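You operate a simulated robot arm through the tools that you are given. There is no shell and no other tool. Be economical: measure what you need, move in short steps, check, and stop when the job is done.

You run a simulated robot arm. Do the job below in one go: nothing can be reset, and whatever is moved stays where it is left.

Task
Patch the tube on the press with the S patch and cure it.
Fine: rub the dusty spot clean with the blue block and put it back; arm down, heat button once, arm up when the display says done. What is to be rubbed or washed off counts as gone when no trace of it is left.

The check looks at the end state, three seconds after you hand in, the way a careful person would. Anything else that was tipped, shoved, dropped, spilled or broken makes it a failure.

Robot
A 7-joint arm with a two-finger parallel gripper, fixed in place. Base frame: the origin is at the foot of the arm, x ahead of it, y to its left, z up. Units: mm, rad, N and s.
Its first joint turns from -2.897 to 2.897 rad. Payload 4.4 kg.
The TCP is the grasp point between the finger pads, 23 mm short of the fingertips. In the tool frame z runs along the fingers and y along their closing line. The gripper opens to 94 mm. The fingers are 38 mm wide and 10 mm thick; the gripper's body (54 by 96 mm) begins 39 mm behind the TCP.
Orientation is that of the tool frame in the base frame, as a unit quaternion [x, y, z, w]. With the fingers straight down and closing along the base's y, the tool's x points along the base's -x, its y along +y and its z along -z.

Tools
- The arm moves only by the tool servo_tool. Its argument "motion" is one flat list of numbers, 7 for each row, row after row: the turn, a rotation vector about the tool's x, y, z in units of 60 degrees (1.0 is 60 degrees), then the shift along the tool's x, y, z in units of 300 mm (1.0 is 300 mm), then the closure, from 0 (fully open) to 1 (shut). In form: [rx, ry, rz, tx, ty, tz, grip, rx, ry, rz, tx, ty, tz, grip, ...]. A call has 1 to 8 rows; each row is the pose to reach, as a shift and turn from the pose commanded when the call began, along the tool's axes at that moment. A call with a number of a shift or a turn outside -1 to 1 is refused whole. A row lasts 0.2 s, in which the tool goes at most 50 mm and 0.15 rad; a call with a longer step from one row to the next is refused whole, and so is a gripper value outside its range. A pose out of reach is approached as far as the arm can. The call stops where the force on the tool passes 90 N (or 10 N more than at its start, if that is more) or the arm is blocked; 0.2 s more then pass. Each finger travels about 72 mm/s and halts on what it meets, pressing with about 31 N; the grip force reading is that of the motor and also rises with nothing between the fingers. The clock runs only during rows and for 0.2 s after the last one: add rows that repeat a pose to give the fingers time. It gives the time, the measured TCP pose, the force on the tool (base axes), the opening and the grip force at its end, in the units of the frame above (readings bear some noise), with the torque about the TCP (base axes, N m) and any sound that the robot's microphone picked up.
- Cameras (640 x 400 px; columns grow to the right, rows downward): "scene" is fixed at [399.5, 498.7, 1664.3]; the picture's right is [-0.55, -0.84, 0.00], its down [-0.56, 0.37, -0.75] and it looks along [0.62, -0.41, -0.67] (base axes); focal length 275 px, centre (320, 200). "wrist" rides on the gripper at [86, 16, -75] in the tool frame; the picture's right is [-0.18, 0.98, 0.00], its down [-0.58, -0.11, -0.81] and it looks along [-0.79, -0.15, 0.59] (tool axes); focal length 243 px, centre (320, 200). There is no depth. A picture from a camera that has moved, and an enlarged one, comes with that camera's place and axes in the base frame and with its lens.
- grab_frame(camera): a new picture of that camera. The clock stands still meanwhile.
- zoom(camera, box): a new picture of the part [left, top, right, bottom] of that camera's present view, enlarged. The clock stands still meanwhile.
- job_done(): hands the job in; it is judged then, once.

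Work in short steps. Places have to be worked out from the pictures, the camera data and where the tool is seen: move nearer, look again, correct. Check each grasp and each placing, and mend what went wrong. You have 120 turns and 68 pictures in all, those below and enlarged ones among them. Open the gripper and draw the arm clear of the work before you hand the job in, unless the task says otherwise; then end with one line.

The tools are called after ">>>" as a command line: name --argument value ..., lists and objects as JSON in quotes. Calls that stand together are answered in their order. servo_tool: Moves the arm, as the interface text tells. Its arguments: {"type":"object","properties":{"motion":{"type":"array"}},"required":["motion"]} The other tools are called the same way: grab_frame (camera) takes a picture; zoom (camera, box) takes an enlarged picture of a part of a camera's view; job_done () hands the job in.

At the start:

```text
t: 0.0
ee_pos: [634.7, 250.9, 1448.3]
tool_rot: [0.0, 1.0, 0.0, 0.0]
ft_force: [-0.1, -0.3, 0.4]
moment: [-0.01, -0.02, 0.0]
grip_width: 93.9
grip_force: 0.0
```

scene: 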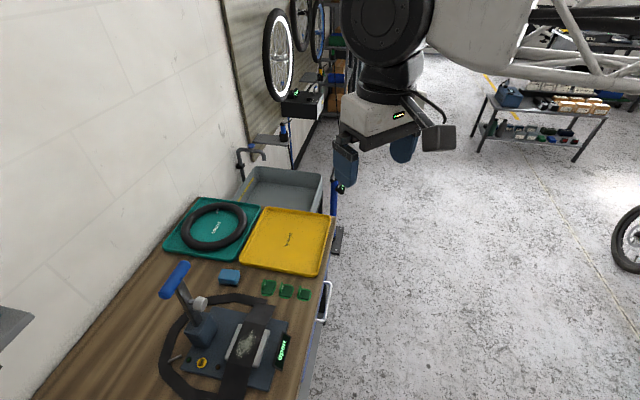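
wrist: 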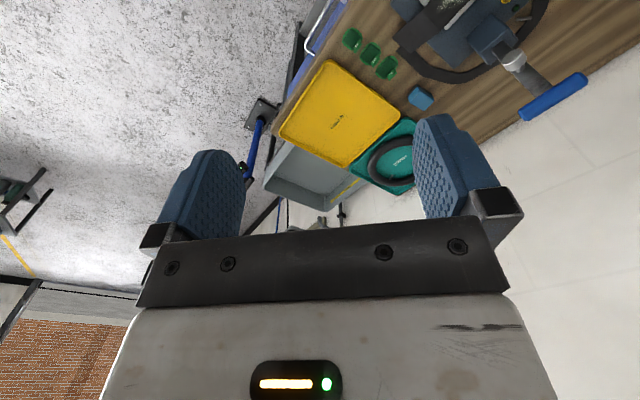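

I start by looking closely at the press, the patches and the block on the bench.

>>> zoom --camera "scene" --box '[140, 250, 380, 400]'

>>> zoom --camera "wrist" --box '[320, 0, 640, 200]'

```text
2.67 times, centred on (260, 325) of scene
camera zoom: at [399.5, 498.7, 1664.3], right [-0.55, -0.84, 0.0], down [-0.56, 0.37, -0.75], along [0.62, -0.41, -0.67], focal length 732 px, centre (480, -133)
```

zoom: 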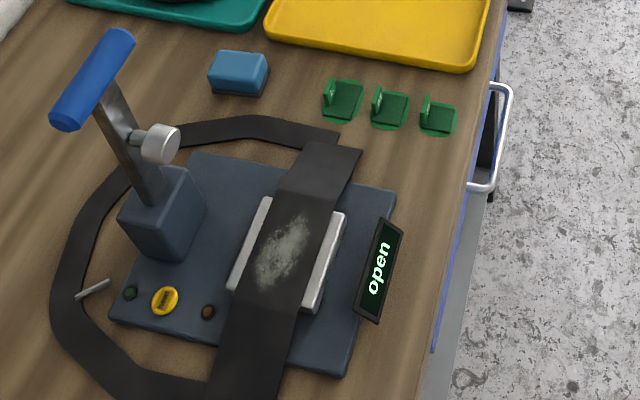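

```text
2.00 times, centred on (480, 100) of wrist
camera zoom: at [548.4, 268.3, 1522.9], right [0.18, 0.98, 0.0], down [0.58, -0.11, 0.81], along [0.79, -0.15, -0.59], focal length 485 px, centre (0, 400)
```

zoom: 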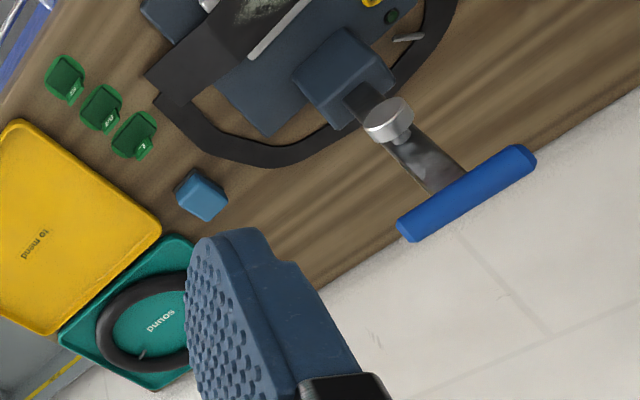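

Triangulation puts the block near (966, 472, 890), with the press around (730, 506). I move over toward the bench for a better view.

>>> servo_tool --motion '[0, 0, 0, 0.0167, 0.1096, 0.0943, 0, 0, 0, 0, 0.0333, 0.219, 0.1886, 0, 0, 0, 0, 0.05, 0.329, 0.283, 0, 0, 0, 0, 0.0667, 0.438, 0.377, 0, 0, 0, 0, 0.0833, 0.548, 0.471, 0, 0, 0, 0, 0.1, 0.657, 0.566, 0, 0, 0, 0, 0.117, 0.767, 0.66, 0]'

>>> grab_frame --camera "wrist"

>>> grab_frame --camera "scene"

```text
t: 1.6
ee_pos: [599.3, 480.0, 1248.7]
tool_rot: [0.0, 1.0, 0.0, 0.001]
ft_force: [-0.5, 0.5, 0.3]
moment: [-0.03, -0.01, 0.03]
grip_width: 93.8
grip_force: 0.1
```

```text
63 pictures are left
camera wrist: at [514.0, 496.6, 1323.5], right [0.18, 0.98, 0.0], down [0.58, -0.11, 0.81], along [0.79, -0.15, -0.59], focal length 243 px, centre (320, 200)
```

wrist: 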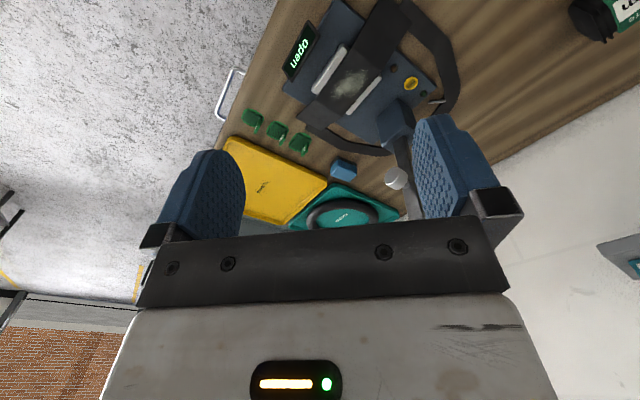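

```text
62 pictures are left
```

scene: 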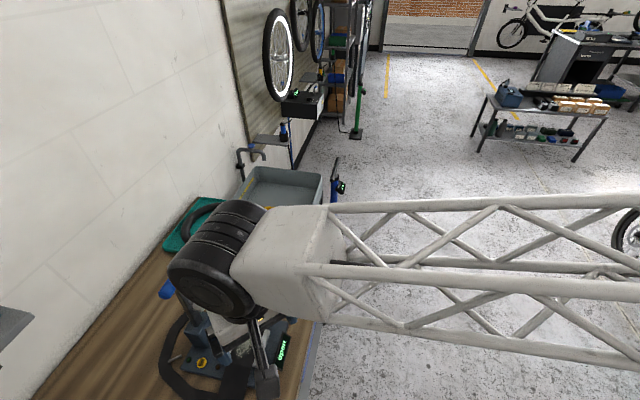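

The wrist view now covers the press and patches; I enlarge it.

>>> zoom --camera "wrist" --box '[230, 0, 470, 150]'

```text
2.67 times, centred on (350, 75) of wrist
camera zoom: at [514.0, 496.6, 1323.5], right [0.18, 0.98, 0.0], down [0.58, -0.11, 0.81], along [0.79, -0.15, -0.59], focal length 647 px, centre (240, 533)
```

zoom: 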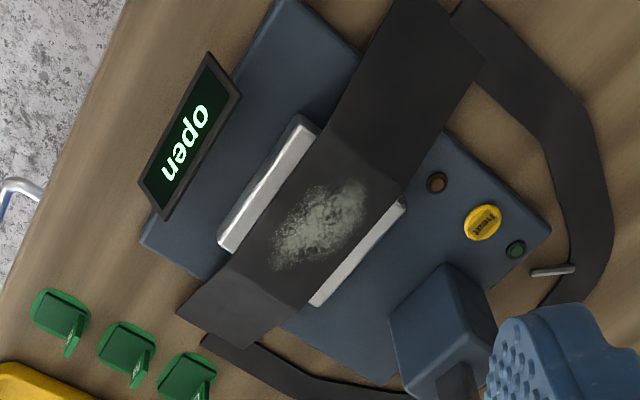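

The patches are ~59 mm apart on a 45° line near (792,299), (834,340), (874,381), z≈880, so the bench runs at 45° to the base. I move closer with the tool yawed 45° to read their labels.

>>> servo_tool --motion '[0, 0, -0.107, -0.0786, -0.1, 0.0686, 0, 0, 0, -0.214, -0.157, -0.2, 0.137, 0, 0, 0, -0.321, -0.236, -0.3, 0.206, 0, 0, 0, -0.429, -0.314, -0.4, 0.274, 0, 0, 0, -0.536, -0.393, -0.5, 0.343, 0, 0, 0, -0.643, -0.471, -0.6, 0.411, 0, 0, 0, -0.75, -0.55, -0.7, 0.48, 0]'

>>> grab_frame --camera "wrist"

```text
t: 3.2
ee_pos: [764.6, 272.1, 1108.1]
tool_rot: [-0.384, 0.924, 0.0, 0.0]
ft_force: [0.6, -0.1, 0.7]
moment: [0.01, 0.0, 0.03]
grip_width: 94.0
grip_force: 0.0
```

```text
60 pictures are left
camera wrist: at [692.9, 222.8, 1182.8], right [-0.57, 0.82, 0.0], down [0.49, 0.33, 0.81], along [0.66, 0.46, -0.59], focal length 243 px, centre (320, 200)
```

wrist: 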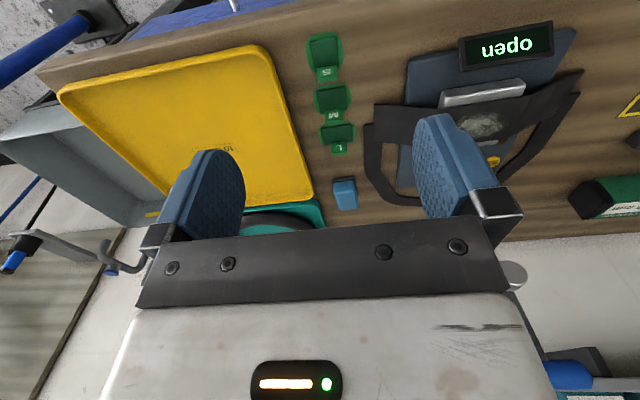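

>>> zoom --camera "wrist" --box '[290, 20, 418, 100]'

>>> zoom --camera "wrist" --box '[290, 90, 450, 220]'

```text
5.00 times, centred on (354, 60) of wrist
camera zoom: at [692.9, 222.8, 1182.8], right [-0.57, 0.82, 0.0], down [0.49, 0.33, 0.81], along [0.66, 0.46, -0.59], focal length 1213 px, centre (150, 900)
```

zoom: 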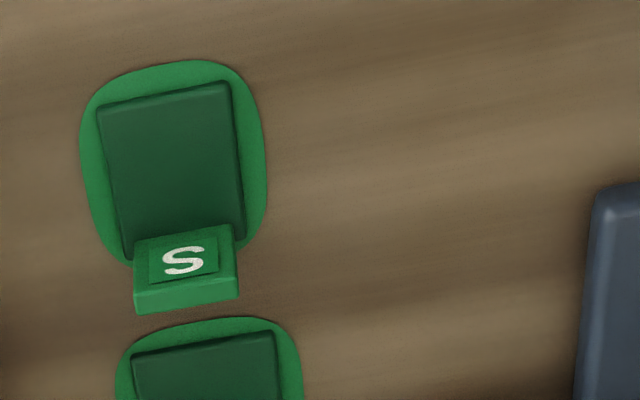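

```text
3.08 times, centred on (370, 155) of wrist
camera zoom: at [692.9, 222.8, 1182.8], right [-0.57, 0.82, 0.0], down [0.49, 0.33, 0.81], along [0.66, 0.46, -0.59], focal length 746 px, centre (166, 338)
```

zoom: 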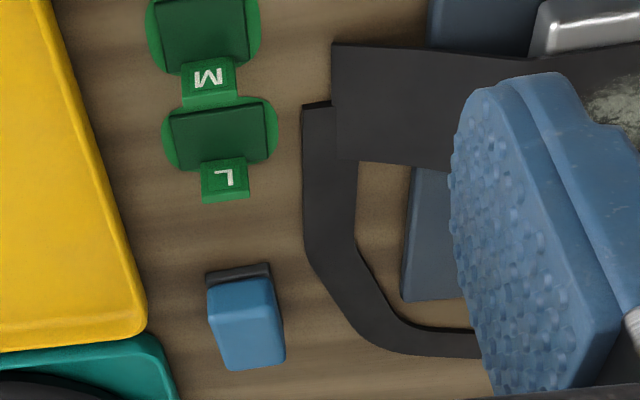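

S is the front patch, with its tab standing on the +e1 (wall) side. Now I go for the block near (968, 475), first testing reach from above it.

>>> servo_tool --motion '[0, 0, 0, -0.14, 0, 0.03, 0, 0, 0, 0, -0.28, 0, 0.06, 0, 0, 0, 0, -0.42, 0, 0.09, 0, 0, 0, 0, -0.56, 0, 0.12, 0, 0, 0, 0, -0.7, 0, 0.15, 0, 0, 0, 0, -0.8, 0, 0.2, 0]'

>>> grab_frame --camera "wrist"

>>> grab_frame --camera "scene"

```text
t: 4.6
ee_pos: [931.9, 442.6, 1047.9]
tool_rot: [-0.382, 0.924, 0.001, 0.001]
ft_force: [-0.7, 0.2, 0.8]
moment: [-0.01, 0.01, -0.02]
grip_width: 94.0
grip_force: 0.1
```

```text
57 pictures are left
camera wrist: at [859.4, 392.4, 1123.5], right [-0.56, 0.83, 0.0], down [0.49, 0.33, 0.81], along [0.67, 0.46, -0.59], focal length 243 px, centre (320, 200)
```

wrist: 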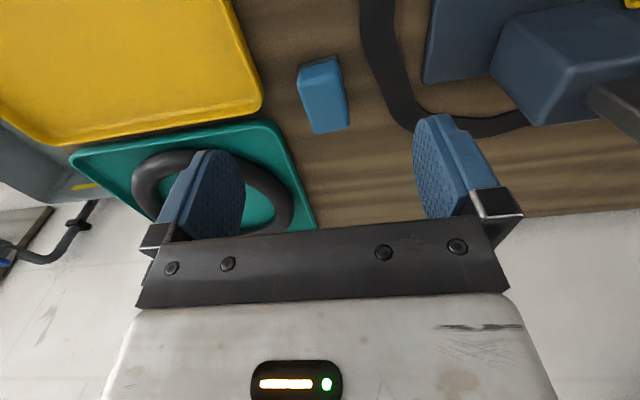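

```text
56 pictures are left
```

scene: 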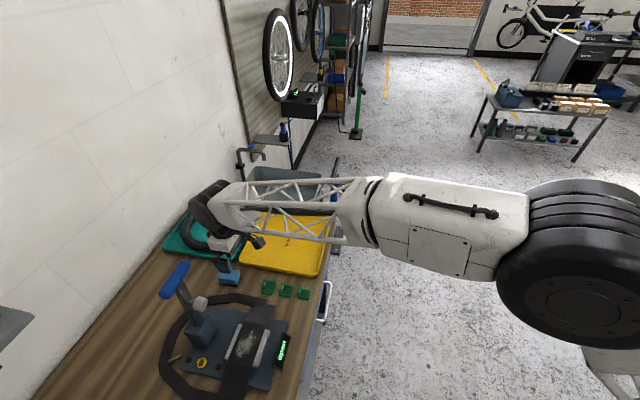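

It reaches fine. I zoom on the block for position and orientation.

>>> zoom --camera "wrist" --box '[260, 40, 388, 150]'

```text
3.64 times, centred on (324, 95) of wrist
camera zoom: at [859.4, 392.4, 1123.5], right [-0.56, 0.83, 0.0], down [0.49, 0.33, 0.81], along [0.67, 0.46, -0.59], focal length 882 px, centre (306, 582)
```

zoom: 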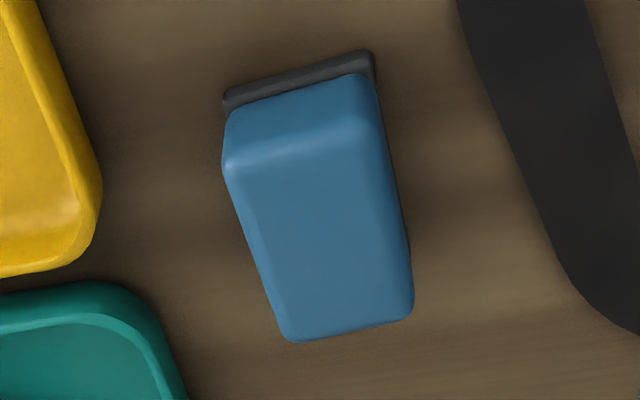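

The block top is centred near (973, 479), z≈905, aligned with the bench axes, 38×55 mm. The trays are ~33 mm away, so I partly close to ~60 mm while descending to a pre-grasp height.

>>> servo_tool --motion '[0, 0, 0, -0.091, -0.005, 0.08, 0.2, 0, 0, 0, -0.183, -0.011, 0.18, 0.36, 0, 0, 0, -0.183, -0.011, 0.3, 0.36, 0, 0, 0, -0.183, -0.011, 0.33, 0.36]'

>>> grab_frame --camera "wrist"

```text
t: 5.6
ee_pos: [976.4, 479.2, 945.2]
tool_rot: [-0.382, 0.924, 0.0, 0.0]
ft_force: [0.1, 0.0, -0.3]
moment: [0.0, 0.01, 0.03]
grip_width: 60.0
grip_force: 0.0
```

```text
54 pictures are left
camera wrist: at [902.9, 429.5, 1020.0], right [-0.56, 0.83, 0.0], down [0.49, 0.33, 0.81], along [0.67, 0.46, -0.59], focal length 243 px, centre (320, 200)
```

wrist: 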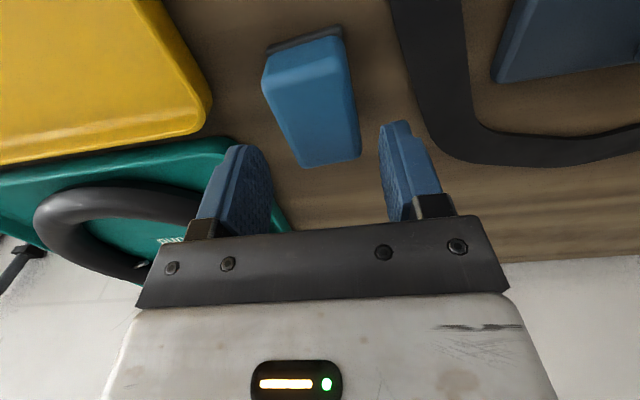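

Block centre recomputes to (974, 478), right under the tool. I descend 40 mm and close.

>>> servo_tool --motion '[0, 0, 0, 0.006, 0.003, 0.067, 0.36, 0, 0, 0, 0.006, 0.003, 0.133, 0.36, 0, 0, 0, 0.006, 0.003, 0.133, 0.36, 0, 0, 0, 0.006, 0.003, 0.133, 0.8, 0, 0, 0, 0.006, 0.003, 0.133, 0.8, 0, 0, 0, 0.006, 0.003, 0.133, 0.8]'

```text
t: 7.0
ee_pos: [972.8, 478.9, 908.0]
tool_rot: [-0.383, 0.924, 0.001, 0.0]
ft_force: [0.5, -0.1, 0.7]
moment: [0.01, 0.02, -0.01]
grip_width: 39.6
grip_force: 31.8
```

Gripped at 39.6 mm width. I lift and carry it toward the front, clear of the press lever.

>>> servo_tool --motion '[0, 0, 0, 0, 0, -0.06, 0.8, 0, 0, 0, 0, 0, -0.2, 0.8, 0, 0, 0, 0, 0, -0.35, 0.8, 0, 0, 0, 0.13, 0, -0.45, 0.8, 0, 0, 0, 0.28, 0, -0.5, 0.8, 0, 0, 0, 0.4, 0.1, -0.5, 0.8, 0, 0, 0, 0.5, 0.2, -0.5, 0.8, 0, 0, 0, 0.6, 0.3, -0.5, 0.8]'

>>> servo_tool --motion '[0, 0, 0, 0.1, 0.1, 0, 0.8, 0, 0, 0, 0.2, 0.2, 0, 0.8, 0, 0, 0, 0.3, 0.3, 0, 0.8, 0, 0, 0, 0.343, 0.337, 0, 0.8]'

>>> grab_frame --camera "wrist"

```text
t: 8.8
ee_pos: [783.7, 410.3, 1056.0]
tool_rot: [-0.383, 0.924, -0.001, -0.001]
ft_force: [-0.5, 1.0, -1.3]
moment: [0.0, -0.03, -0.01]
grip_width: 39.3
grip_force: 30.7
```

```text
t: 9.8
ee_pos: [637.5, 413.1, 1055.8]
tool_rot: [-0.382, 0.924, 0.0, 0.0]
ft_force: [-0.4, -0.4, -0.5]
moment: [0.01, -0.01, 0.03]
grip_width: 39.6
grip_force: 30.8
```

```text
53 pictures are left
camera wrist: at [565.7, 363.8, 1131.3], right [-0.56, 0.83, 0.0], down [0.49, 0.33, 0.81], along [0.67, 0.46, -0.59], focal length 243 px, centre (320, 200)
```

wrist: 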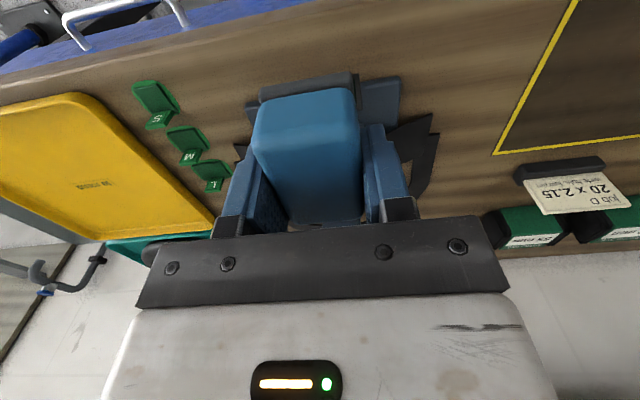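

The held block hides the spot in this view; I check with the scene camera.

>>> zoom --camera "scene" --box '[160, 270, 320, 400]'

```text
3.08 times, centred on (240, 335) of scene
camera zoom: at [399.5, 498.7, 1664.3], right [-0.55, -0.84, 0.0], down [-0.56, 0.37, -0.75], along [0.62, -0.41, -0.67], focal length 845 px, centre (566, -215)
```

zoom: 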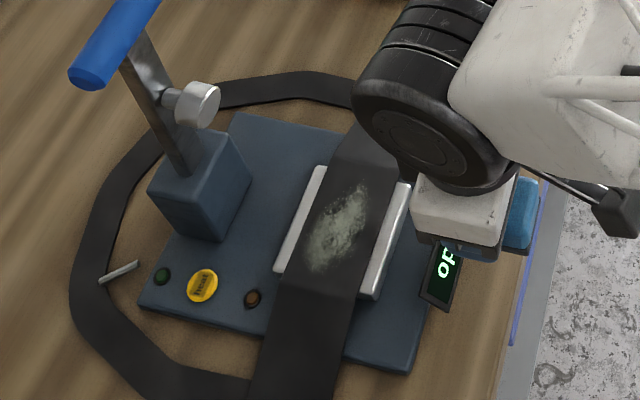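

The spot centres near (731, 507, 917), about 72 mm along the tube and 40 mm across. I bring the block in short of it and check clearance to the lever.

>>> servo_tool --motion '[0, 0, 0, -0.12, 0, 0.05, 0.8, 0, 0, 0, -0.24, 0, 0.1, 0.8, 0, 0, 0, -0.35, 0, 0.15, 0.8]'

>>> zoom --camera "scene" --box '[160, 270, 320, 400]'

>>> grab_frame --camera "wrist"

```text
t: 10.6
ee_pos: [712.9, 490.2, 1011.9]
tool_rot: [-0.383, 0.924, 0.0, 0.0]
ft_force: [-0.5, 0.3, -0.6]
moment: [-0.02, -0.01, 0.01]
grip_width: 39.2
grip_force: 31.4
```

```text
3.08 times, centred on (240, 335) of scene
camera zoom: at [399.5, 498.7, 1664.3], right [-0.55, -0.84, 0.0], down [-0.56, 0.37, -0.75], along [0.62, -0.41, -0.67], focal length 845 px, centre (566, -215)
```

zoom: 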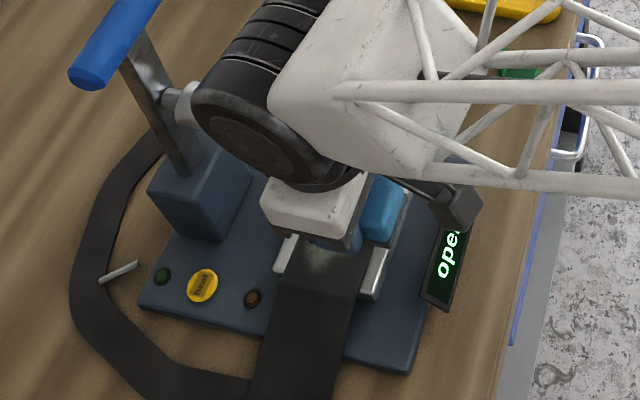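

```text
50 pictures are left
camera wrist: at [640.4, 440.2, 1086.5], right [-0.56, 0.83, 0.0], down [0.49, 0.33, 0.81], along [0.67, 0.46, -0.59], focal length 243 px, centre (320, 200)
```

wrist: 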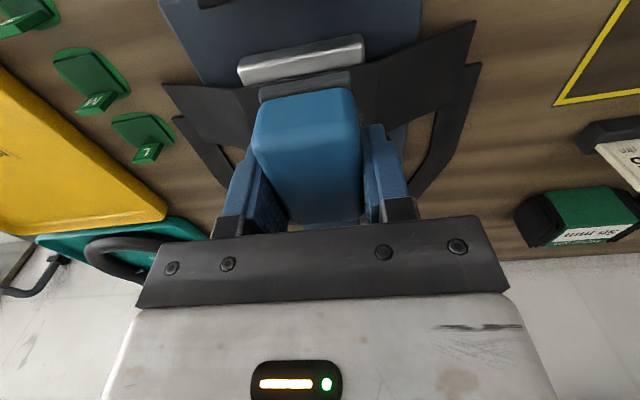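

There is a modest gap between wrist and lever disc (~30 mm now). I advance 15 mm and lower to just above the spot, watching the force.

>>> servo_tool --motion '[0, 0, 0, -0.026, 0, 0.08, 0.8, 0, 0, 0, -0.052, 0, 0.15, 0.8, 0, 0, 0, -0.052, 0, 0.15, 0.8]'

>>> zoom --camera "scene" --box '[180, 260, 300, 360]'

>>> grab_frame --camera "wrist"

```text
t: 11.4
ee_pos: [723.9, 501.6, 966.8]
tool_rot: [-0.382, 0.924, 0.0, 0.001]
ft_force: [-0.2, 0.2, -0.1]
moment: [-0.03, 0.02, 0.0]
grip_width: 39.2
grip_force: 30.7
```

```text
4.00 times, centred on (240, 310) of scene
camera zoom: at [399.5, 498.7, 1664.3], right [-0.55, -0.84, 0.0], down [-0.56, 0.37, -0.75], along [0.62, -0.41, -0.67], focal length 1099 px, centre (640, -240)
```

zoom: 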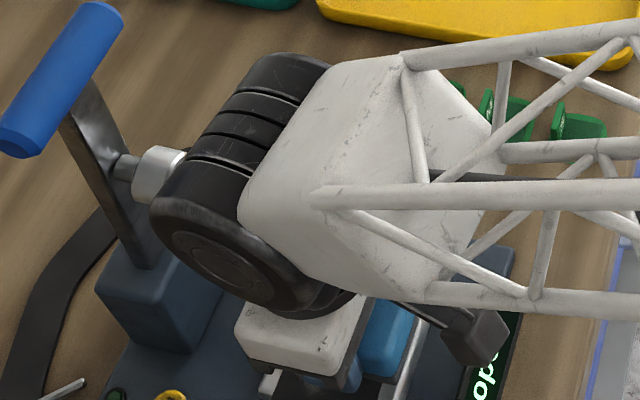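

```text
48 pictures are left
camera wrist: at [652.3, 451.3, 1041.5], right [-0.56, 0.83, 0.0], down [0.49, 0.33, 0.81], along [0.67, 0.46, -0.59], focal length 243 px, centre (320, 200)
```

wrist: 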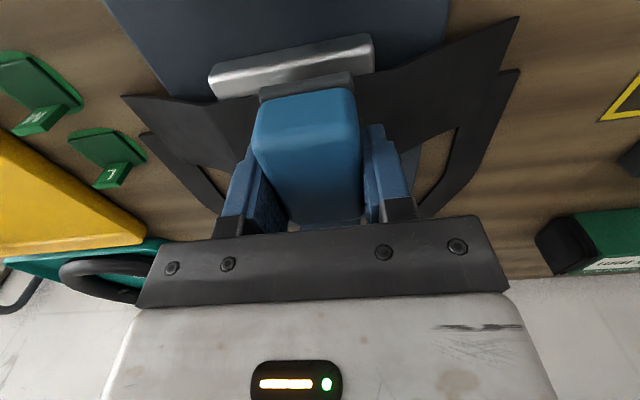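

The wrist joint sits above the disc height with clearance. I lower gently in small steps to find contact (expected around TCP z≈952).

>>> servo_tool --motion '[0, 0, 0, -0.01, 0, 0.015, 0.8, 0, 0, 0, -0.013, 0, 0.028, 0.8, 0, 0, 0, -0.013, 0, 0.036, 0.8]'

```text
t: 12.2
ee_pos: [727.7, 502.1, 954.6]
tool_rot: [-0.383, 0.924, 0.0, 0.0]
ft_force: [-0.1, -0.9, -1.1]
moment: [0.0, -0.01, 0.0]
grip_width: 39.4
grip_force: 31.1
```

Not yet in contact at z≈955; lower further in 2 mm steps.

>>> servo_tool --motion '[0, 0, 0, 0, 0, 0.007, 0.8, 0, 0, 0, 0, 0, 0.014, 0.8, 0, 0, 0, 0, 0, 0.02, 0.8]'

```text
t: 13.0
ee_pos: [728.5, 501.0, 947.6]
tool_rot: [-0.382, 0.924, 0.0, 0.0]
ft_force: [0.4, 0.1, -0.2]
moment: [0.0, -0.01, 0.03]
grip_width: 39.3
grip_force: 31.2
```

>>> servo_tool --motion '[0, 0, 0, 0, 0, 0.007, 0.8, 0, 0, 0, 0, 0, 0.014, 0.8, 0, 0, 0, 0, 0, 0.02, 0.8]'

>>> zoom --camera "wrist" --box '[120, 20, 520, 240]'

```text
t: 13.8
ee_pos: [726.0, 500.4, 943.8]
tool_rot: [-0.383, 0.924, 0.0, 0.0]
ft_force: [0.0, 0.4, -0.3]
moment: [-0.05, -0.02, 0.0]
grip_width: 39.4
grip_force: 31.2
```

```text
1.60 times, centred on (320, 130) of wrist
camera zoom: at [653.9, 450.5, 1018.5], right [-0.56, 0.83, 0.0], down [0.49, 0.33, 0.81], along [0.67, 0.46, -0.59], focal length 388 px, centre (320, 312)
```

zoom: 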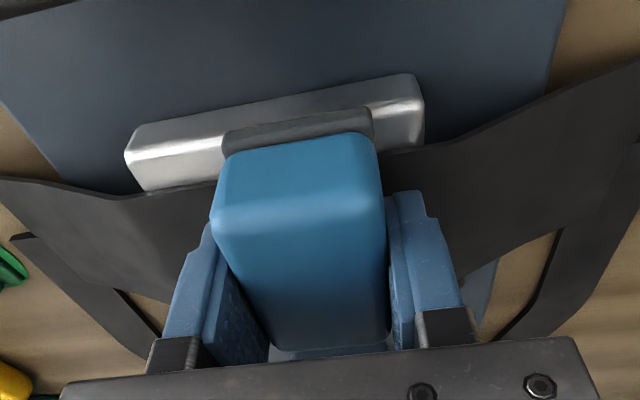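

Still no contact at z≈944; continue downwards.

>>> servo_tool --motion '[0, 0, 0, 0, 0, 0.007, 0.8, 0, 0, 0, 0, 0, 0.014, 0.8, 0, 0, 0, 0, 0, 0.02, 0.8, 0, 0, 0, 0, 0, 0.02, 0.8]'

```text
t: 14.8
ee_pos: [726.8, 501.3, 940.3]
tool_rot: [-0.383, 0.924, 0.001, 0.001]
ft_force: [10.8, 4.7, 27.9]
moment: [-0.09, 0.28, -0.16]
grip_width: 39.6
grip_force: 30.9
```

Contact at z≈940 with 28 N. I rub back and forth along the tube with slightly lighter pressure.

>>> servo_tool --motion '[0, 0, 0, 0, 0.07, -0.002, 0.8, 0, 0, 0, 0, 0.13, -0.002, 0.8, 0, 0, 0, 0, 0.06, -0.002, 0.8, 0, 0, 0, 0, 0, -0.002, 0.8, 0, 0, 0, 0, -0.07, -0.002, 0.8, 0, 0, 0, 0, -0.13, -0.002, 0.8, 0, 0, 0, 0, -0.06, -0.002, 0.8, 0, 0, 0, 0, 0, -0.002, 0.8]'

>>> zoom --camera "scene" --box '[180, 290, 300, 400]'

```text
t: 15.5
ee_pos: [705.3, 521.8, 940.6]
tool_rot: [-0.383, 0.924, 0.0, 0.001]
ft_force: [-1.5, -0.3, 1.4]
moment: [0.03, -0.03, 0.03]
grip_width: 39.5
grip_force: 30.8
stopped in row 3: the force on the tool passed its limit at 138 N (the readings are from after the stop); the commanded pose is now the measured one
```

```text
3.64 times, centred on (240, 345) of scene
camera zoom: at [399.5, 498.7, 1664.3], right [-0.55, -0.84, 0.0], down [-0.56, 0.37, -0.75], along [0.62, -0.41, -0.67], focal length 999 px, centre (611, -327)
```

zoom: 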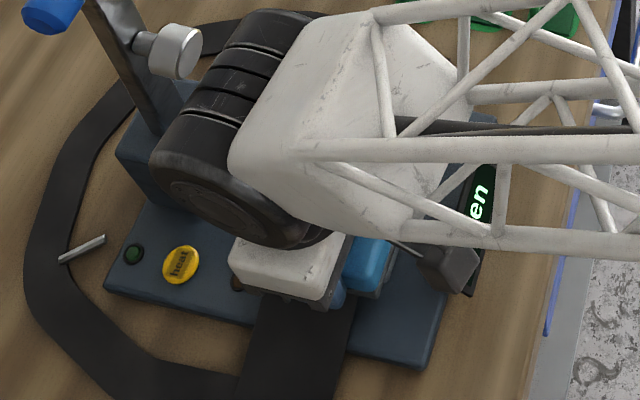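

A force spike on the return stroke stopped it. I lift off and inspect the tube and the block.

>>> servo_tool --motion '[0, 0, 0, 0, 0, -0.1, 0.8, 0, 0, 0, 0.1, 0, -0.2, 0.8, 0, 0, 0, 0.23, 0, -0.25, 0.8, 0, 0, 0, 0.36, 0, -0.25, 0.8, 0, 0, 0, 0.45, 0, -0.25, 0.8]'

>>> zoom --camera "scene" --box '[180, 290, 300, 400]'

>>> grab_frame --camera "wrist"

```text
t: 16.7
ee_pos: [610.2, 424.2, 1014.9]
tool_rot: [-0.383, 0.924, 0.0, 0.0]
ft_force: [-0.7, -0.1, 0.0]
moment: [0.01, 0.0, 0.0]
grip_width: 39.5
grip_force: 31.7
```

```text
3.64 times, centred on (240, 345) of scene
camera zoom: at [399.5, 498.7, 1664.3], right [-0.55, -0.84, 0.0], down [-0.56, 0.37, -0.75], along [0.62, -0.41, -0.67], focal length 999 px, centre (611, -327)
```

zoom: 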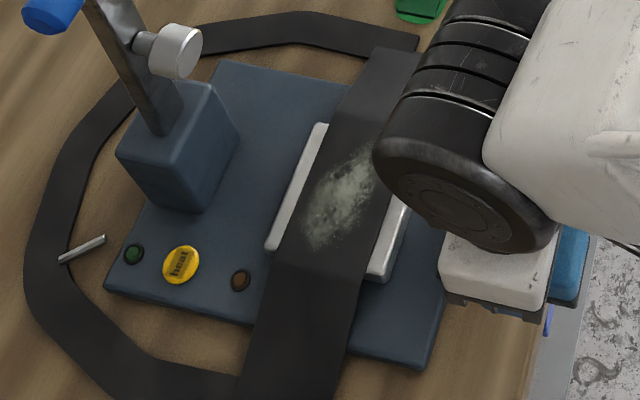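

```text
44 pictures are left
camera wrist: at [538.3, 375.6, 1088.9], right [-0.57, 0.82, 0.0], down [0.49, 0.33, 0.81], along [0.66, 0.46, -0.59], focal length 243 px, centre (320, 200)
```

wrist: 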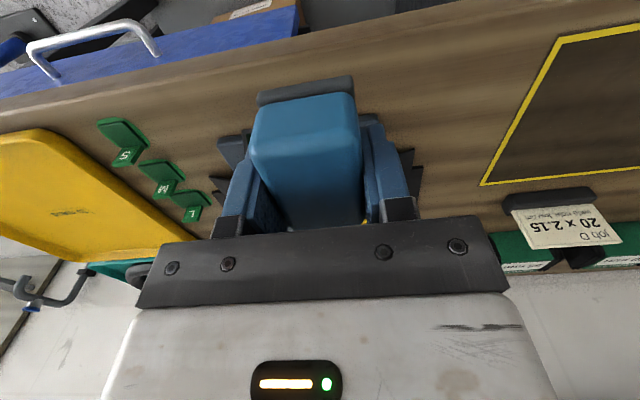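

The spot is still there and nothing has shifted. The anvil only spans e2≈122–211, so I had run half off its end; I return and use shorter, lighter strokes that stay on it.

>>> servo_tool --motion '[0, 0, 0, -0.12, -0.03, 0, 0.8, 0, 0, 0, -0.25, -0.06, 0.02, 0.8, 0, 0, 0, -0.38, -0.09, 0.07, 0.8, 0, 0, 0, -0.472, -0.108, 0.16, 0.8, 0, 0, 0, -0.472, -0.108, 0.227, 0.8, 0, 0, 0, -0.472, -0.108, 0.237, 0.8]'

>>> servo_tool --motion '[0, 0, 0, 0, 0, 0.005, 0.8, 0, 0, 0, 0, 0, 0.008, 0.8]'

```text
t: 18.1
ee_pos: [735.3, 503.6, 943.4]
tool_rot: [-0.384, 0.923, 0.001, 0.001]
ft_force: [-0.9, -1.2, -0.7]
moment: [0.0, 0.04, 0.01]
grip_width: 39.8
grip_force: 31.0
```

```text
t: 18.7
ee_pos: [732.9, 504.1, 940.9]
tool_rot: [-0.384, 0.923, 0.001, 0.001]
ft_force: [1.0, -0.4, -0.9]
moment: [-0.01, -0.02, -0.01]
grip_width: 39.5
grip_force: 31.1
```

>>> servo_tool --motion '[0, 0, 0, 0, 0, 0.003, 0.8, 0, 0, 0, 0, 0, 0.006, 0.8]'

```text
t: 19.3
ee_pos: [732.3, 503.3, 939.9]
tool_rot: [-0.384, 0.923, 0.0, 0.002]
ft_force: [4.0, -1.4, 6.5]
moment: [-0.21, -0.12, 0.1]
grip_width: 39.8
grip_force: 31.2
```

Light contact (6.5 N). Slightly more pressure and slow ±20 mm strokes.

>>> servo_tool --motion '[0, 0, 0, 0, 0.02, 0.002, 0.8, 0, 0, 0, 0, 0.045, 0.002, 0.8, 0, 0, 0, 0, 0.065, 0.002, 0.8, 0, 0, 0, 0, 0.035, 0.002, 0.8, 0, 0, 0, 0, 0, 0.002, 0.8, 0, 0, 0, 0, -0.035, 0.002, 0.8, 0, 0, 0, 0, -0.07, 0.002, 0.8, 0, 0, 0, 0, -0.035, 0.002, 0.8]'

```text
t: 21.1
ee_pos: [741.4, 495.2, 939.3]
tool_rot: [-0.383, 0.924, 0.001, 0.001]
ft_force: [11.6, -12.6, 29.9]
moment: [-0.19, 0.62, 0.32]
grip_width: 39.6
grip_force: 31.4
```

Good, ~30 N and no spike. More strokes, with small sideways shifts.

>>> servo_tool --motion '[0, 0, 0, -0.01, 0.05, 0, 0.8, 0, 0, 0, -0.015, 0.1, 0, 0.8, 0, 0, 0, -0.015, 0.05, 0, 0.8, 0, 0, 0, -0.015, 0, 0, 0.8, 0, 0, 0, 0.0, -0.035, 0, 0.8, 0, 0, 0, 0.01, 0, 0, 0.8, 0, 0, 0, 0.01, 0.05, 0, 0.8, 0, 0, 0, 0.01, 0.1, 0, 0.8]'

>>> servo_tool --motion '[0, 0, 0, -0.01, -0.05, 0, 0.8, 0, 0, 0, -0.015, -0.1, 0, 0.8, 0, 0, 0, -0.015, -0.135, 0, 0.8, 0, 0, 0, -0.015, -0.08, 0, 0.8, 0, 0, 0, 0.0, -0.03, 0, 0.8, 0, 0, 0, 0.0, 0, 0, 0.8, 0, 0, 0, 0.0, 0, -0.05, 0.8, 0, 0, 0, 0.0, 0, -0.1, 0.8]'

>>> servo_tool --motion '[0, 0, 0, 0.1, 0, -0.1, 0.8, 0, 0, 0, 0.23, 0, -0.1, 0.8, 0, 0, 0, 0.36, 0, -0.1, 0.8, 0, 0, 0, 0.45, 0, -0.1, 0.8]'

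>>> zoom --camera "scene" --box '[180, 290, 300, 400]'

```text
t: 22.2
ee_pos: [742.4, 500.7, 940.4]
tool_rot: [-0.383, 0.924, 0.001, 0.002]
ft_force: [-1.3, 0.5, 2.2]
moment: [-0.01, -0.01, 0.0]
grip_width: 39.4
grip_force: 31.1
stopped in row 5: the force on the tool passed its limit at 128 N (the readings are from after the stop); the commanded pose is now the measured one
```

```text
t: 24.0
ee_pos: [741.1, 498.3, 966.8]
tool_rot: [-0.384, 0.923, 0.001, 0.001]
ft_force: [-0.2, -0.1, -1.1]
moment: [0.03, 0.02, 0.02]
grip_width: 39.4
grip_force: 31.4
```

```text
t: 25.0
ee_pos: [648.5, 403.5, 996.8]
tool_rot: [-0.383, 0.924, 0.0, 0.001]
ft_force: [0.0, 0.0, 0.2]
moment: [-0.02, 0.01, -0.02]
grip_width: 39.4
grip_force: 30.9
```

```text
3.64 times, centred on (240, 345) of scene
camera zoom: at [399.5, 498.7, 1664.3], right [-0.55, -0.84, 0.0], down [-0.56, 0.37, -0.75], along [0.62, -0.41, -0.67], focal length 999 px, centre (611, -327)
```

zoom: 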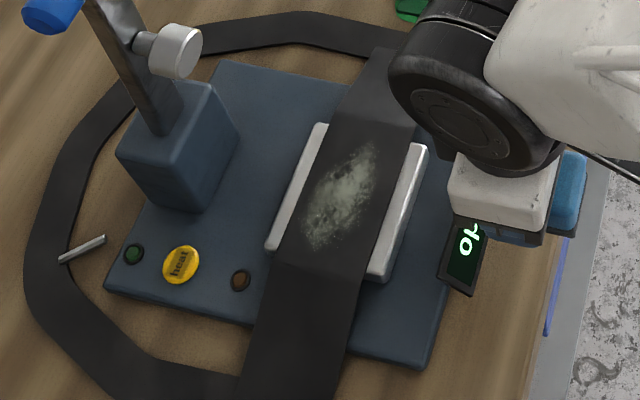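

>>> zoom --camera "scene" --box '[225, 318, 265, 368]'

```text
8.00 times, centred on (245, 343) of scene
camera zoom: at [399.5, 498.7, 1664.3], right [-0.55, -0.84, 0.0], down [-0.56, 0.37, -0.75], along [0.62, -0.41, -0.67], focal length 2197 px, centre (920, -944)
```

zoom: 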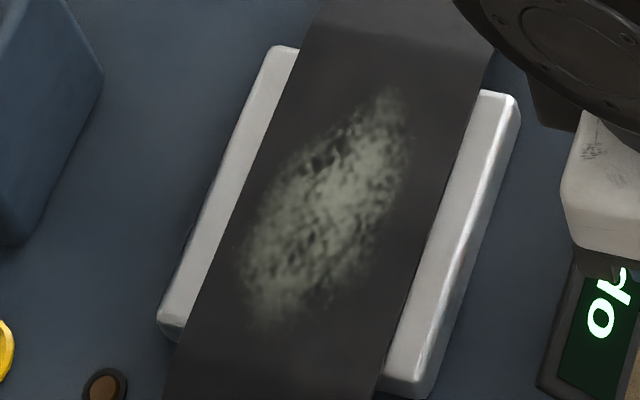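

The spot is only a bit fainter, and re-measures at centre e1≈879, e2≈163. I go back, 8 mm further toward the wall, with slower strokes.

>>> servo_tool --motion '[0, 0, 0, -0.12, 0.01, 0, 0.8, 0, 0, 0, -0.25, 0.02, 0.01, 0.8, 0, 0, 0, -0.38, 0.033, 0.04, 0.8, 0, 0, 0, -0.453, 0.033, 0.11, 0.8, 0, 0, 0, -0.453, 0.033, 0.165, 0.8, 0, 0, 0, -0.453, 0.033, 0.178, 0.8]'

>>> servo_tool --motion '[0, 0, 0, 0, 0, 0.006, 0.8, 0, 0, 0, 0, 0, 0.01, 0.8]'

```text
t: 26.4
ee_pos: [736.3, 506.2, 944.5]
tool_rot: [-0.384, 0.923, 0.001, 0.001]
ft_force: [-0.4, -0.2, 0.4]
moment: [0.03, 0.01, -0.01]
grip_width: 39.4
grip_force: 30.9
```

```text
t: 27.0
ee_pos: [735.8, 507.0, 942.6]
tool_rot: [-0.383, 0.924, 0.001, 0.002]
ft_force: [-0.1, -0.8, 0.3]
moment: [-0.01, 0.0, 0.0]
grip_width: 39.7
grip_force: 30.9
```

>>> servo_tool --motion '[0, 0, 0, 0, 0, 0.004, 0.8, 0, 0, 0, 0, 0, 0.006, 0.8]'

```text
t: 27.6
ee_pos: [736.6, 507.3, 941.6]
tool_rot: [-0.383, 0.924, 0.001, 0.002]
ft_force: [-0.5, -0.6, -0.8]
moment: [-0.01, 0.03, 0.02]
grip_width: 39.5
grip_force: 31.1
```

Still free; down another 2 mm.

>>> servo_tool --motion '[0, 0, 0, 0, 0, 0.004, 0.8, 0, 0, 0, 0, 0, 0.007, 0.8]'

```text
t: 28.2
ee_pos: [736.6, 506.0, 939.5]
tool_rot: [-0.384, 0.924, 0.0, 0.002]
ft_force: [-2.0, 0.9, 6.3]
moment: [-0.17, 0.04, 0.0]
grip_width: 39.5
grip_force: 31.2
```

Contact at 6 N. Add ~0.6 mm and do slow strokes.

>>> servo_tool --motion '[0, 0, 0, 0, 0.015, 0.002, 0.8, 0, 0, 0, 0, 0.04, 0.002, 0.8, 0, 0, 0, 0, 0.065, 0.002, 0.8, 0, 0, 0, 0, 0.05, 0.002, 0.8, 0, 0, 0, 0, 0.02, 0.002, 0.8, 0, 0, 0, 0, -0.01, 0.002, 0.8, 0, 0, 0, 0, -0.045, 0.002, 0.8, 0, 0, 0, 0, -0.075, 0.002, 0.8]'

>>> servo_tool --motion '[0, 0, 0, 0, 0.015, 0, 0.8, 0, 0, 0, 0, 0.045, 0, 0.8, 0, 0, 0, 0, 0.075, 0, 0.8, 0, 0, 0, 0, 0.11, 0, 0.8, 0, 0, 0, 0, 0.14, 0, 0.8, 0, 0, 0, 0, 0.12, 0, 0.8, 0, 0, 0, 0, 0.09, 0, 0.8, 0, 0, 0, 0, 0.075, 0, 0.8]'

```text
t: 30.0
ee_pos: [751.3, 489.9, 939.5]
tool_rot: [-0.384, 0.923, 0.001, 0.002]
ft_force: [-6.1, 6.1, 19.2]
moment: [-0.2, 0.31, -0.22]
grip_width: 39.7
grip_force: 30.7
```

```text
t: 31.8
ee_pos: [735.6, 508.8, 939.4]
tool_rot: [-0.384, 0.923, 0.0, 0.002]
ft_force: [-20.1, 14.7, 52.8]
moment: [-0.56, 1.01, -0.43]
grip_width: 39.5
grip_force: 31.4
```

Force rose to 53 N at the centre; I ease up slightly and keep rubbing.

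>>> servo_tool --motion '[0, 0, 0, 0, 0.03, -0.003, 0.8, 0, 0, 0, 0, 0.065, -0.003, 0.8, 0, 0, 0, 0, 0.03, -0.003, 0.8, 0, 0, 0, 0, 0, -0.003, 0.8, 0, 0, 0, 0, -0.03, -0.003, 0.8, 0, 0, 0, 0, -0.055, -0.003, 0.8, 0, 0, 0, 0, -0.08, -0.003, 0.8, 0, 0, 0, 0, -0.05, -0.003, 0.8]'

>>> servo_tool --motion '[0, 0, 0, -0.01, 0.03, 0, 0.8, 0, 0, 0, -0.02, 0.06, 0, 0.8, 0, 0, 0, -0.02, 0.09, 0, 0.8, 0, 0, 0, -0.01, 0.115, 0, 0.8, 0, 0, 0, 0.01, 0.09, 0, 0.8, 0, 0, 0, 0.02, 0.06, 0, 0.8, 0, 0, 0, 0.02, 0.03, 0, 0.8, 0, 0, 0, 0.02, 0, 0, 0.8]'

```text
t: 32.9
ee_pos: [736.7, 506.7, 940.2]
tool_rot: [-0.384, 0.923, 0.001, 0.002]
ft_force: [-0.7, -0.6, 3.1]
moment: [-0.09, -0.02, 0.01]
grip_width: 39.3
grip_force: 30.3
stopped in row 5: the force on the tool passed its limit at 113 N (the readings are from after the stop); the commanded pose is now the measured one
```

```text
t: 34.6
ee_pos: [731.0, 503.9, 940.6]
tool_rot: [-0.384, 0.924, 0.001, 0.002]
ft_force: [-9.5, 6.9, 24.4]
moment: [-0.48, 0.21, -0.25]
grip_width: 39.5
grip_force: 30.7
```

The normal force builds up during long contact. I lift off and look at the result.

>>> servo_tool --motion '[0, 0, 0, 0, 0, -0.07, 0.8, 0, 0, 0, 0.1, 0, -0.15, 0.8, 0, 0, 0, 0.23, 0, -0.15, 0.8, 0, 0, 0, 0.36, 0, -0.15, 0.8, 0, 0, 0, 0.45, 0, -0.15, 0.8]'

>>> zoom --camera "scene" --box '[225, 318, 265, 368]'

```text
t: 35.9
ee_pos: [637.6, 407.4, 985.3]
tool_rot: [-0.384, 0.923, 0.001, 0.001]
ft_force: [0.4, 0.2, -0.4]
moment: [-0.01, -0.03, 0.02]
grip_width: 39.7
grip_force: 30.6
```

```text
8.00 times, centred on (245, 343) of scene
camera zoom: at [399.5, 498.7, 1664.3], right [-0.55, -0.84, 0.0], down [-0.56, 0.37, -0.75], along [0.62, -0.41, -0.67], focal length 2197 px, centre (920, -944)
```

zoom: 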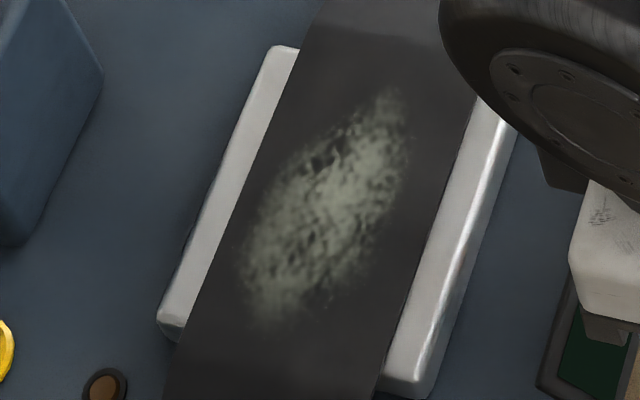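

Hardly changed. The contact torques show that the block presses only with its front (−e1) edge, ~18 mm off centre, i.e. beside the dust. I go back with a ~3° pitch that raises the front edge, and check the torque.

>>> servo_tool --motion '[0, 0, 0, -0.12, 0, 0, 0.8, 0, 0.02, 0, -0.25, 0, 0.01, 0.8, 0, 0.05, 0, -0.38, 0, 0.03, 0.8, 0, 0.05, 0, -0.474, 0, 0.08, 0.8, 0, 0.05, 0, -0.474, 0, 0.128, 0.8, 0, 0.05, 0, -0.474, 0, 0.138, 0.8]'

>>> servo_tool --motion '[0, 0, 0, 0, 0, 0.006, 0.8, 0, 0, 0, 0, 0, 0.011, 0.8]'

```text
t: 37.2
ee_pos: [735.2, 508.7, 942.0]
tool_rot: [-0.383, 0.923, -0.01, -0.022]
ft_force: [-0.4, 0.3, -0.8]
moment: [-0.01, -0.02, -0.01]
grip_width: 39.2
grip_force: 31.1
```

```text
t: 37.9
ee_pos: [738.2, 508.0, 940.7]
tool_rot: [-0.383, 0.923, -0.008, -0.022]
ft_force: [-2.9, 0.3, 6.7]
moment: [0.01, -0.14, 0.02]
grip_width: 39.5
grip_force: 31.1
```

Now the rear edge touches first (contact at e1≈+26). Flat is in between, so I take back about 1.4°.

>>> servo_tool --motion '[0, -0.022, 0, 0, 0, -0.004, 0.8, 0, -0.022, 0, 0, 0, 0.001, 0.8, 0, -0.022, 0, 0, 0, 0.005, 0.8]'

```text
t: 38.6
ee_pos: [738.6, 509.0, 940.3]
tool_rot: [-0.383, 0.924, -0.005, -0.011]
ft_force: [-6.5, -6.0, 25.5]
moment: [0.11, -0.29, -0.05]
grip_width: 39.5
grip_force: 30.8
```

>>> servo_tool --motion '[0, -0.011, 0, 0, 0, -0.003, 0.8, 0, -0.011, 0, 0, 0, 0.0, 0.8]'

```text
t: 39.2
ee_pos: [737.0, 508.0, 939.5]
tool_rot: [-0.383, 0.924, -0.003, -0.006]
ft_force: [-9.1, -8.4, 35.0]
moment: [0.08, -0.46, 0.18]
grip_width: 39.6
grip_force: 31.0
```

>>> servo_tool --motion '[0, -0.007, 0, 0, 0, -0.003, 0.8, 0, -0.007, 0, 0, 0, 0.0, 0.8]'

```text
t: 39.9
ee_pos: [735.8, 507.9, 939.5]
tool_rot: [-0.384, 0.923, -0.001, -0.002]
ft_force: [9.8, 1.7, 28.7]
moment: [0.27, -0.75, 0.07]
grip_width: 39.5
grip_force: 30.7
```

Contact centre is now within ~14 mm. Slow strokes from here.

>>> servo_tool --motion '[0, 0, 0, 0, 0.03, 0, 0.8, 0, 0, 0, 0, 0.06, 0, 0.8, 0, 0, 0, 0, 0.03, 0, 0.8, 0, 0, 0, 0, 0, 0, 0.8, 0, 0, 0, 0, -0.035, 0, 0.8, 0, 0, 0, 0, -0.07, 0, 0.8, 0, 0, 0, 0, -0.035, 0, 0.8, 0, 0, 0, 0, 0, 0, 0.8]'

>>> servo_tool --motion '[0, 0, 0, 0, 0, -0.07, 0.8, 0, 0, 0, 0.1, 0, -0.15, 0.8, 0, 0, 0, 0.23, 0, -0.15, 0.8, 0, 0, 0, 0.36, 0, -0.15, 0.8, 0, 0, 0, 0.45, 0, -0.15, 0.8]'

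>>> zoom --camera "scene" --box '[225, 318, 265, 368]'

```text
t: 41.1
ee_pos: [747.1, 500.4, 939.7]
tool_rot: [-0.384, 0.923, 0.0, -0.003]
ft_force: [-0.6, -0.8, 5.0]
moment: [-0.03, -0.12, -0.05]
grip_width: 39.8
grip_force: 30.9
stopped in row 6: the force on the tool passed its limit at 147 N (the readings are from after the stop); the commanded pose is now the measured one
```

```text
t: 42.3
ee_pos: [650.9, 403.1, 981.9]
tool_rot: [-0.384, 0.923, -0.001, -0.002]
ft_force: [0.5, -0.2, -0.8]
moment: [0.0, -0.02, 0.0]
grip_width: 39.5
grip_force: 31.4
```

```text
8.00 times, centred on (245, 343) of scene
camera zoom: at [399.5, 498.7, 1664.3], right [-0.55, -0.84, 0.0], down [-0.56, 0.37, -0.75], along [0.62, -0.41, -0.67], focal length 2197 px, centre (920, -944)
```

zoom: 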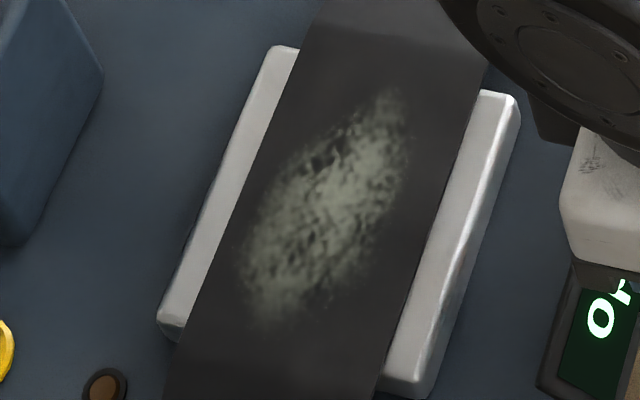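

It seems to fade only gradually, and pressing force builds up in long strokes (always on the +e2 stroke). I'll use short press–stroke–lift cycles; first hover over the +e2 end.

>>> servo_tool --motion '[0, 0, 0, -0.12, 0, 0, 0.8, 0, 0, 0, -0.25, -0.01, 0.01, 0.8, 0, 0, 0, -0.38, -0.026, 0.03, 0.8, 0, 0, 0, -0.449, -0.026, 0.08, 0.8, 0, 0, 0, -0.449, -0.026, 0.12, 0.8, 0, 0, 0, -0.449, -0.026, 0.13, 0.8]'

>>> servo_tool --motion '[0, 0, 0, 0, 0, 0.008, 0.8, 0, 0, 0, 0, 0.03, 0.01, 0.8, 0, 0, 0, 0, 0.065, 0.01, 0.8, 0, 0, 0, 0, 0.1, 0.01, 0.8, 0, 0, 0, 0, 0.13, 0.01, 0.8]'

```text
t: 43.7
ee_pos: [752.3, 493.9, 944.6]
tool_rot: [-0.384, 0.923, -0.001, -0.003]
ft_force: [-0.5, -0.2, -0.9]
moment: [-0.06, -0.02, 0.02]
grip_width: 39.9
grip_force: 30.7
```

```text
t: 44.9
ee_pos: [723.7, 521.0, 943.7]
tool_rot: [-0.384, 0.923, -0.001, -0.002]
ft_force: [0.5, 0.7, -0.8]
moment: [-0.02, -0.02, -0.01]
grip_width: 39.4
grip_force: 30.3
```

No contact yet on that pass; repeat the return pass 2.4 mm lower.

>>> servo_tool --motion '[0, 0, 0, 0, 0, 0.006, 0.8, 0, 0, 0, 0, 0, 0.008, 0.8, 0, 0, 0, 0, -0.03, 0.008, 0.8, 0, 0, 0, 0, -0.065, 0.008, 0.8, 0, 0, 0, 0, -0.1, 0.008, 0.8, 0, 0, 0, 0, -0.13, 0.008, 0.8]'

```text
t: 46.3
ee_pos: [752.3, 494.3, 940.4]
tool_rot: [-0.385, 0.923, -0.001, -0.002]
ft_force: [-2.9, 1.3, 7.4]
moment: [-0.02, -0.16, 0.01]
grip_width: 39.6
grip_force: 31.5
```

Light 7 N contact now. One full back-and-forth at this depth, lifting at the end.

>>> servo_tool --motion '[0, 0, 0, 0, 0.045, 0.001, 0.8, 0, 0, 0, 0, 0.09, 0.001, 0.8, 0, 0, 0, 0, 0.13, 0.001, 0.8, 0, 0, 0, 0, 0.09, 0.001, 0.8, 0, 0, 0, 0, 0.045, 0.001, 0.8, 0, 0, 0, 0, 0, 0.001, 0.8, 0, 0, 0, 0, 0, -0.006, 0.8, 0, 0, 0, 0, 0, 0, 0.8]'

>>> servo_tool --motion '[0, 0, 0, 0, 0.045, 0.001, 0.8, 0, 0, 0, 0, 0.09, 0.001, 0.8, 0, 0, 0, 0, 0.13, 0.001, 0.8, 0, 0, 0, 0, 0.09, 0.001, 0.8, 0, 0, 0, 0, 0.045, 0.001, 0.8, 0, 0, 0, 0, 0, 0.001, 0.8, 0, 0, 0, 0, 0, -0.006, 0.8, 0, 0, 0, 0, 0, 0, 0.8]'

```text
t: 48.1
ee_pos: [751.6, 492.4, 939.1]
tool_rot: [-0.383, 0.924, -0.001, -0.002]
ft_force: [-1.3, -6.7, 12.7]
moment: [-0.19, -0.36, -0.22]
grip_width: 39.6
grip_force: 31.4
```

```text
t: 49.9
ee_pos: [752.1, 492.9, 939.9]
tool_rot: [-0.383, 0.924, 0.0, -0.003]
ft_force: [-8.7, -5.0, 24.8]
moment: [0.0, -0.33, 0.03]
grip_width: 39.1
grip_force: 30.8
```

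Works without spikes. I repeat with a slight upward offset to counter the creep.

>>> servo_tool --motion '[0, 0, 0, 0, 0.045, -0.001, 0.8, 0, 0, 0, 0, 0.09, -0.001, 0.8, 0, 0, 0, 0, 0.13, -0.001, 0.8, 0, 0, 0, 0, 0.09, -0.001, 0.8, 0, 0, 0, 0, 0.045, -0.001, 0.8, 0, 0, 0, 0, 0, -0.001, 0.8, 0, 0, 0, 0, 0, -0.008, 0.8, 0, 0, 0, 0, 0, -0.001, 0.8]'

>>> servo_tool --motion '[0, 0, 0, 0.01, 0.045, 0, 0.8, 0, 0, 0, 0.02, 0.09, 0, 0.8, 0, 0, 0, 0, 0.13, 0, 0.8, 0, 0, 0, -0.02, 0.09, 0, 0.8, 0, 0, 0, -0.02, 0.045, 0, 0.8, 0, 0, 0, 0, 0, 0, 0.8, 0, 0, 0, 0, 0, -0.007, 0.8, 0, 0, 0, 0, 0, 0, 0.8]'

>>> servo_tool --motion '[0, 0, 0, 0.01, 0.045, 0, 0.8, 0, 0, 0, 0.02, 0.09, 0, 0.8, 0, 0, 0, 0, 0.13, 0, 0.8, 0, 0, 0, -0.02, 0.09, 0, 0.8, 0, 0, 0, -0.02, 0.045, 0, 0.8, 0, 0, 0, 0, 0, 0, 0.8, 0, 0, 0, 0, 0, -0.007, 0.8, 0, 0, 0, 0, 0, 0, 0.8]'

>>> servo_tool --motion '[0, 0, 0, 0, 0, -0.07, 0.8, 0, 0, 0, 0.1, 0, -0.15, 0.8, 0, 0, 0, 0.23, 0, -0.15, 0.8, 0, 0, 0, 0.36, 0, -0.15, 0.8, 0, 0, 0, 0.45, 0, -0.15, 0.8]'

>>> zoom --camera "scene" --box '[225, 318, 265, 368]'

```text
t: 51.7
ee_pos: [751.6, 493.6, 939.2]
tool_rot: [-0.384, 0.923, -0.001, -0.003]
ft_force: [-1.4, -4.9, 10.8]
moment: [-0.15, -0.3, -0.17]
grip_width: 39.3
grip_force: 30.7
```

```text
t: 53.5
ee_pos: [753.3, 493.9, 940.7]
tool_rot: [-0.384, 0.923, -0.002, -0.002]
ft_force: [3.1, 1.5, 9.2]
moment: [0.02, -0.36, 0.06]
grip_width: 39.5
grip_force: 30.9
```

```text
t: 55.3
ee_pos: [751.6, 494.9, 940.8]
tool_rot: [-0.384, 0.923, -0.001, -0.003]
ft_force: [-0.7, 0.6, -0.5]
moment: [-0.01, -0.02, 0.01]
grip_width: 39.1
grip_force: 30.9
```

```text
t: 56.5
ee_pos: [656.8, 400.9, 985.2]
tool_rot: [-0.384, 0.923, -0.001, -0.002]
ft_force: [-0.3, -0.2, -0.9]
moment: [0.02, 0.01, 0.0]
grip_width: 39.5
grip_force: 30.8
```

```text
8.00 times, centred on (245, 343) of scene
camera zoom: at [399.5, 498.7, 1664.3], right [-0.55, -0.84, 0.0], down [-0.56, 0.37, -0.75], along [0.62, -0.41, -0.67], focal length 2197 px, centre (920, -944)
```

zoom: 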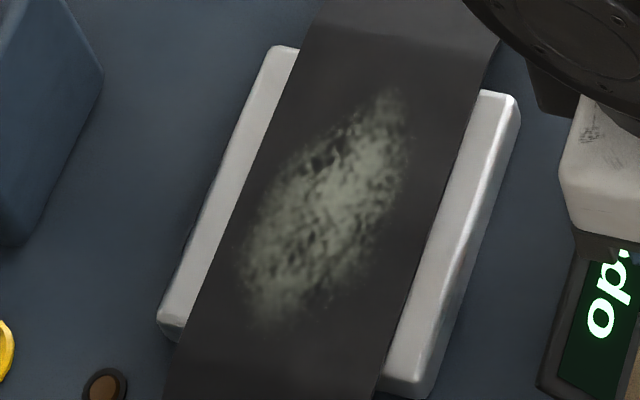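

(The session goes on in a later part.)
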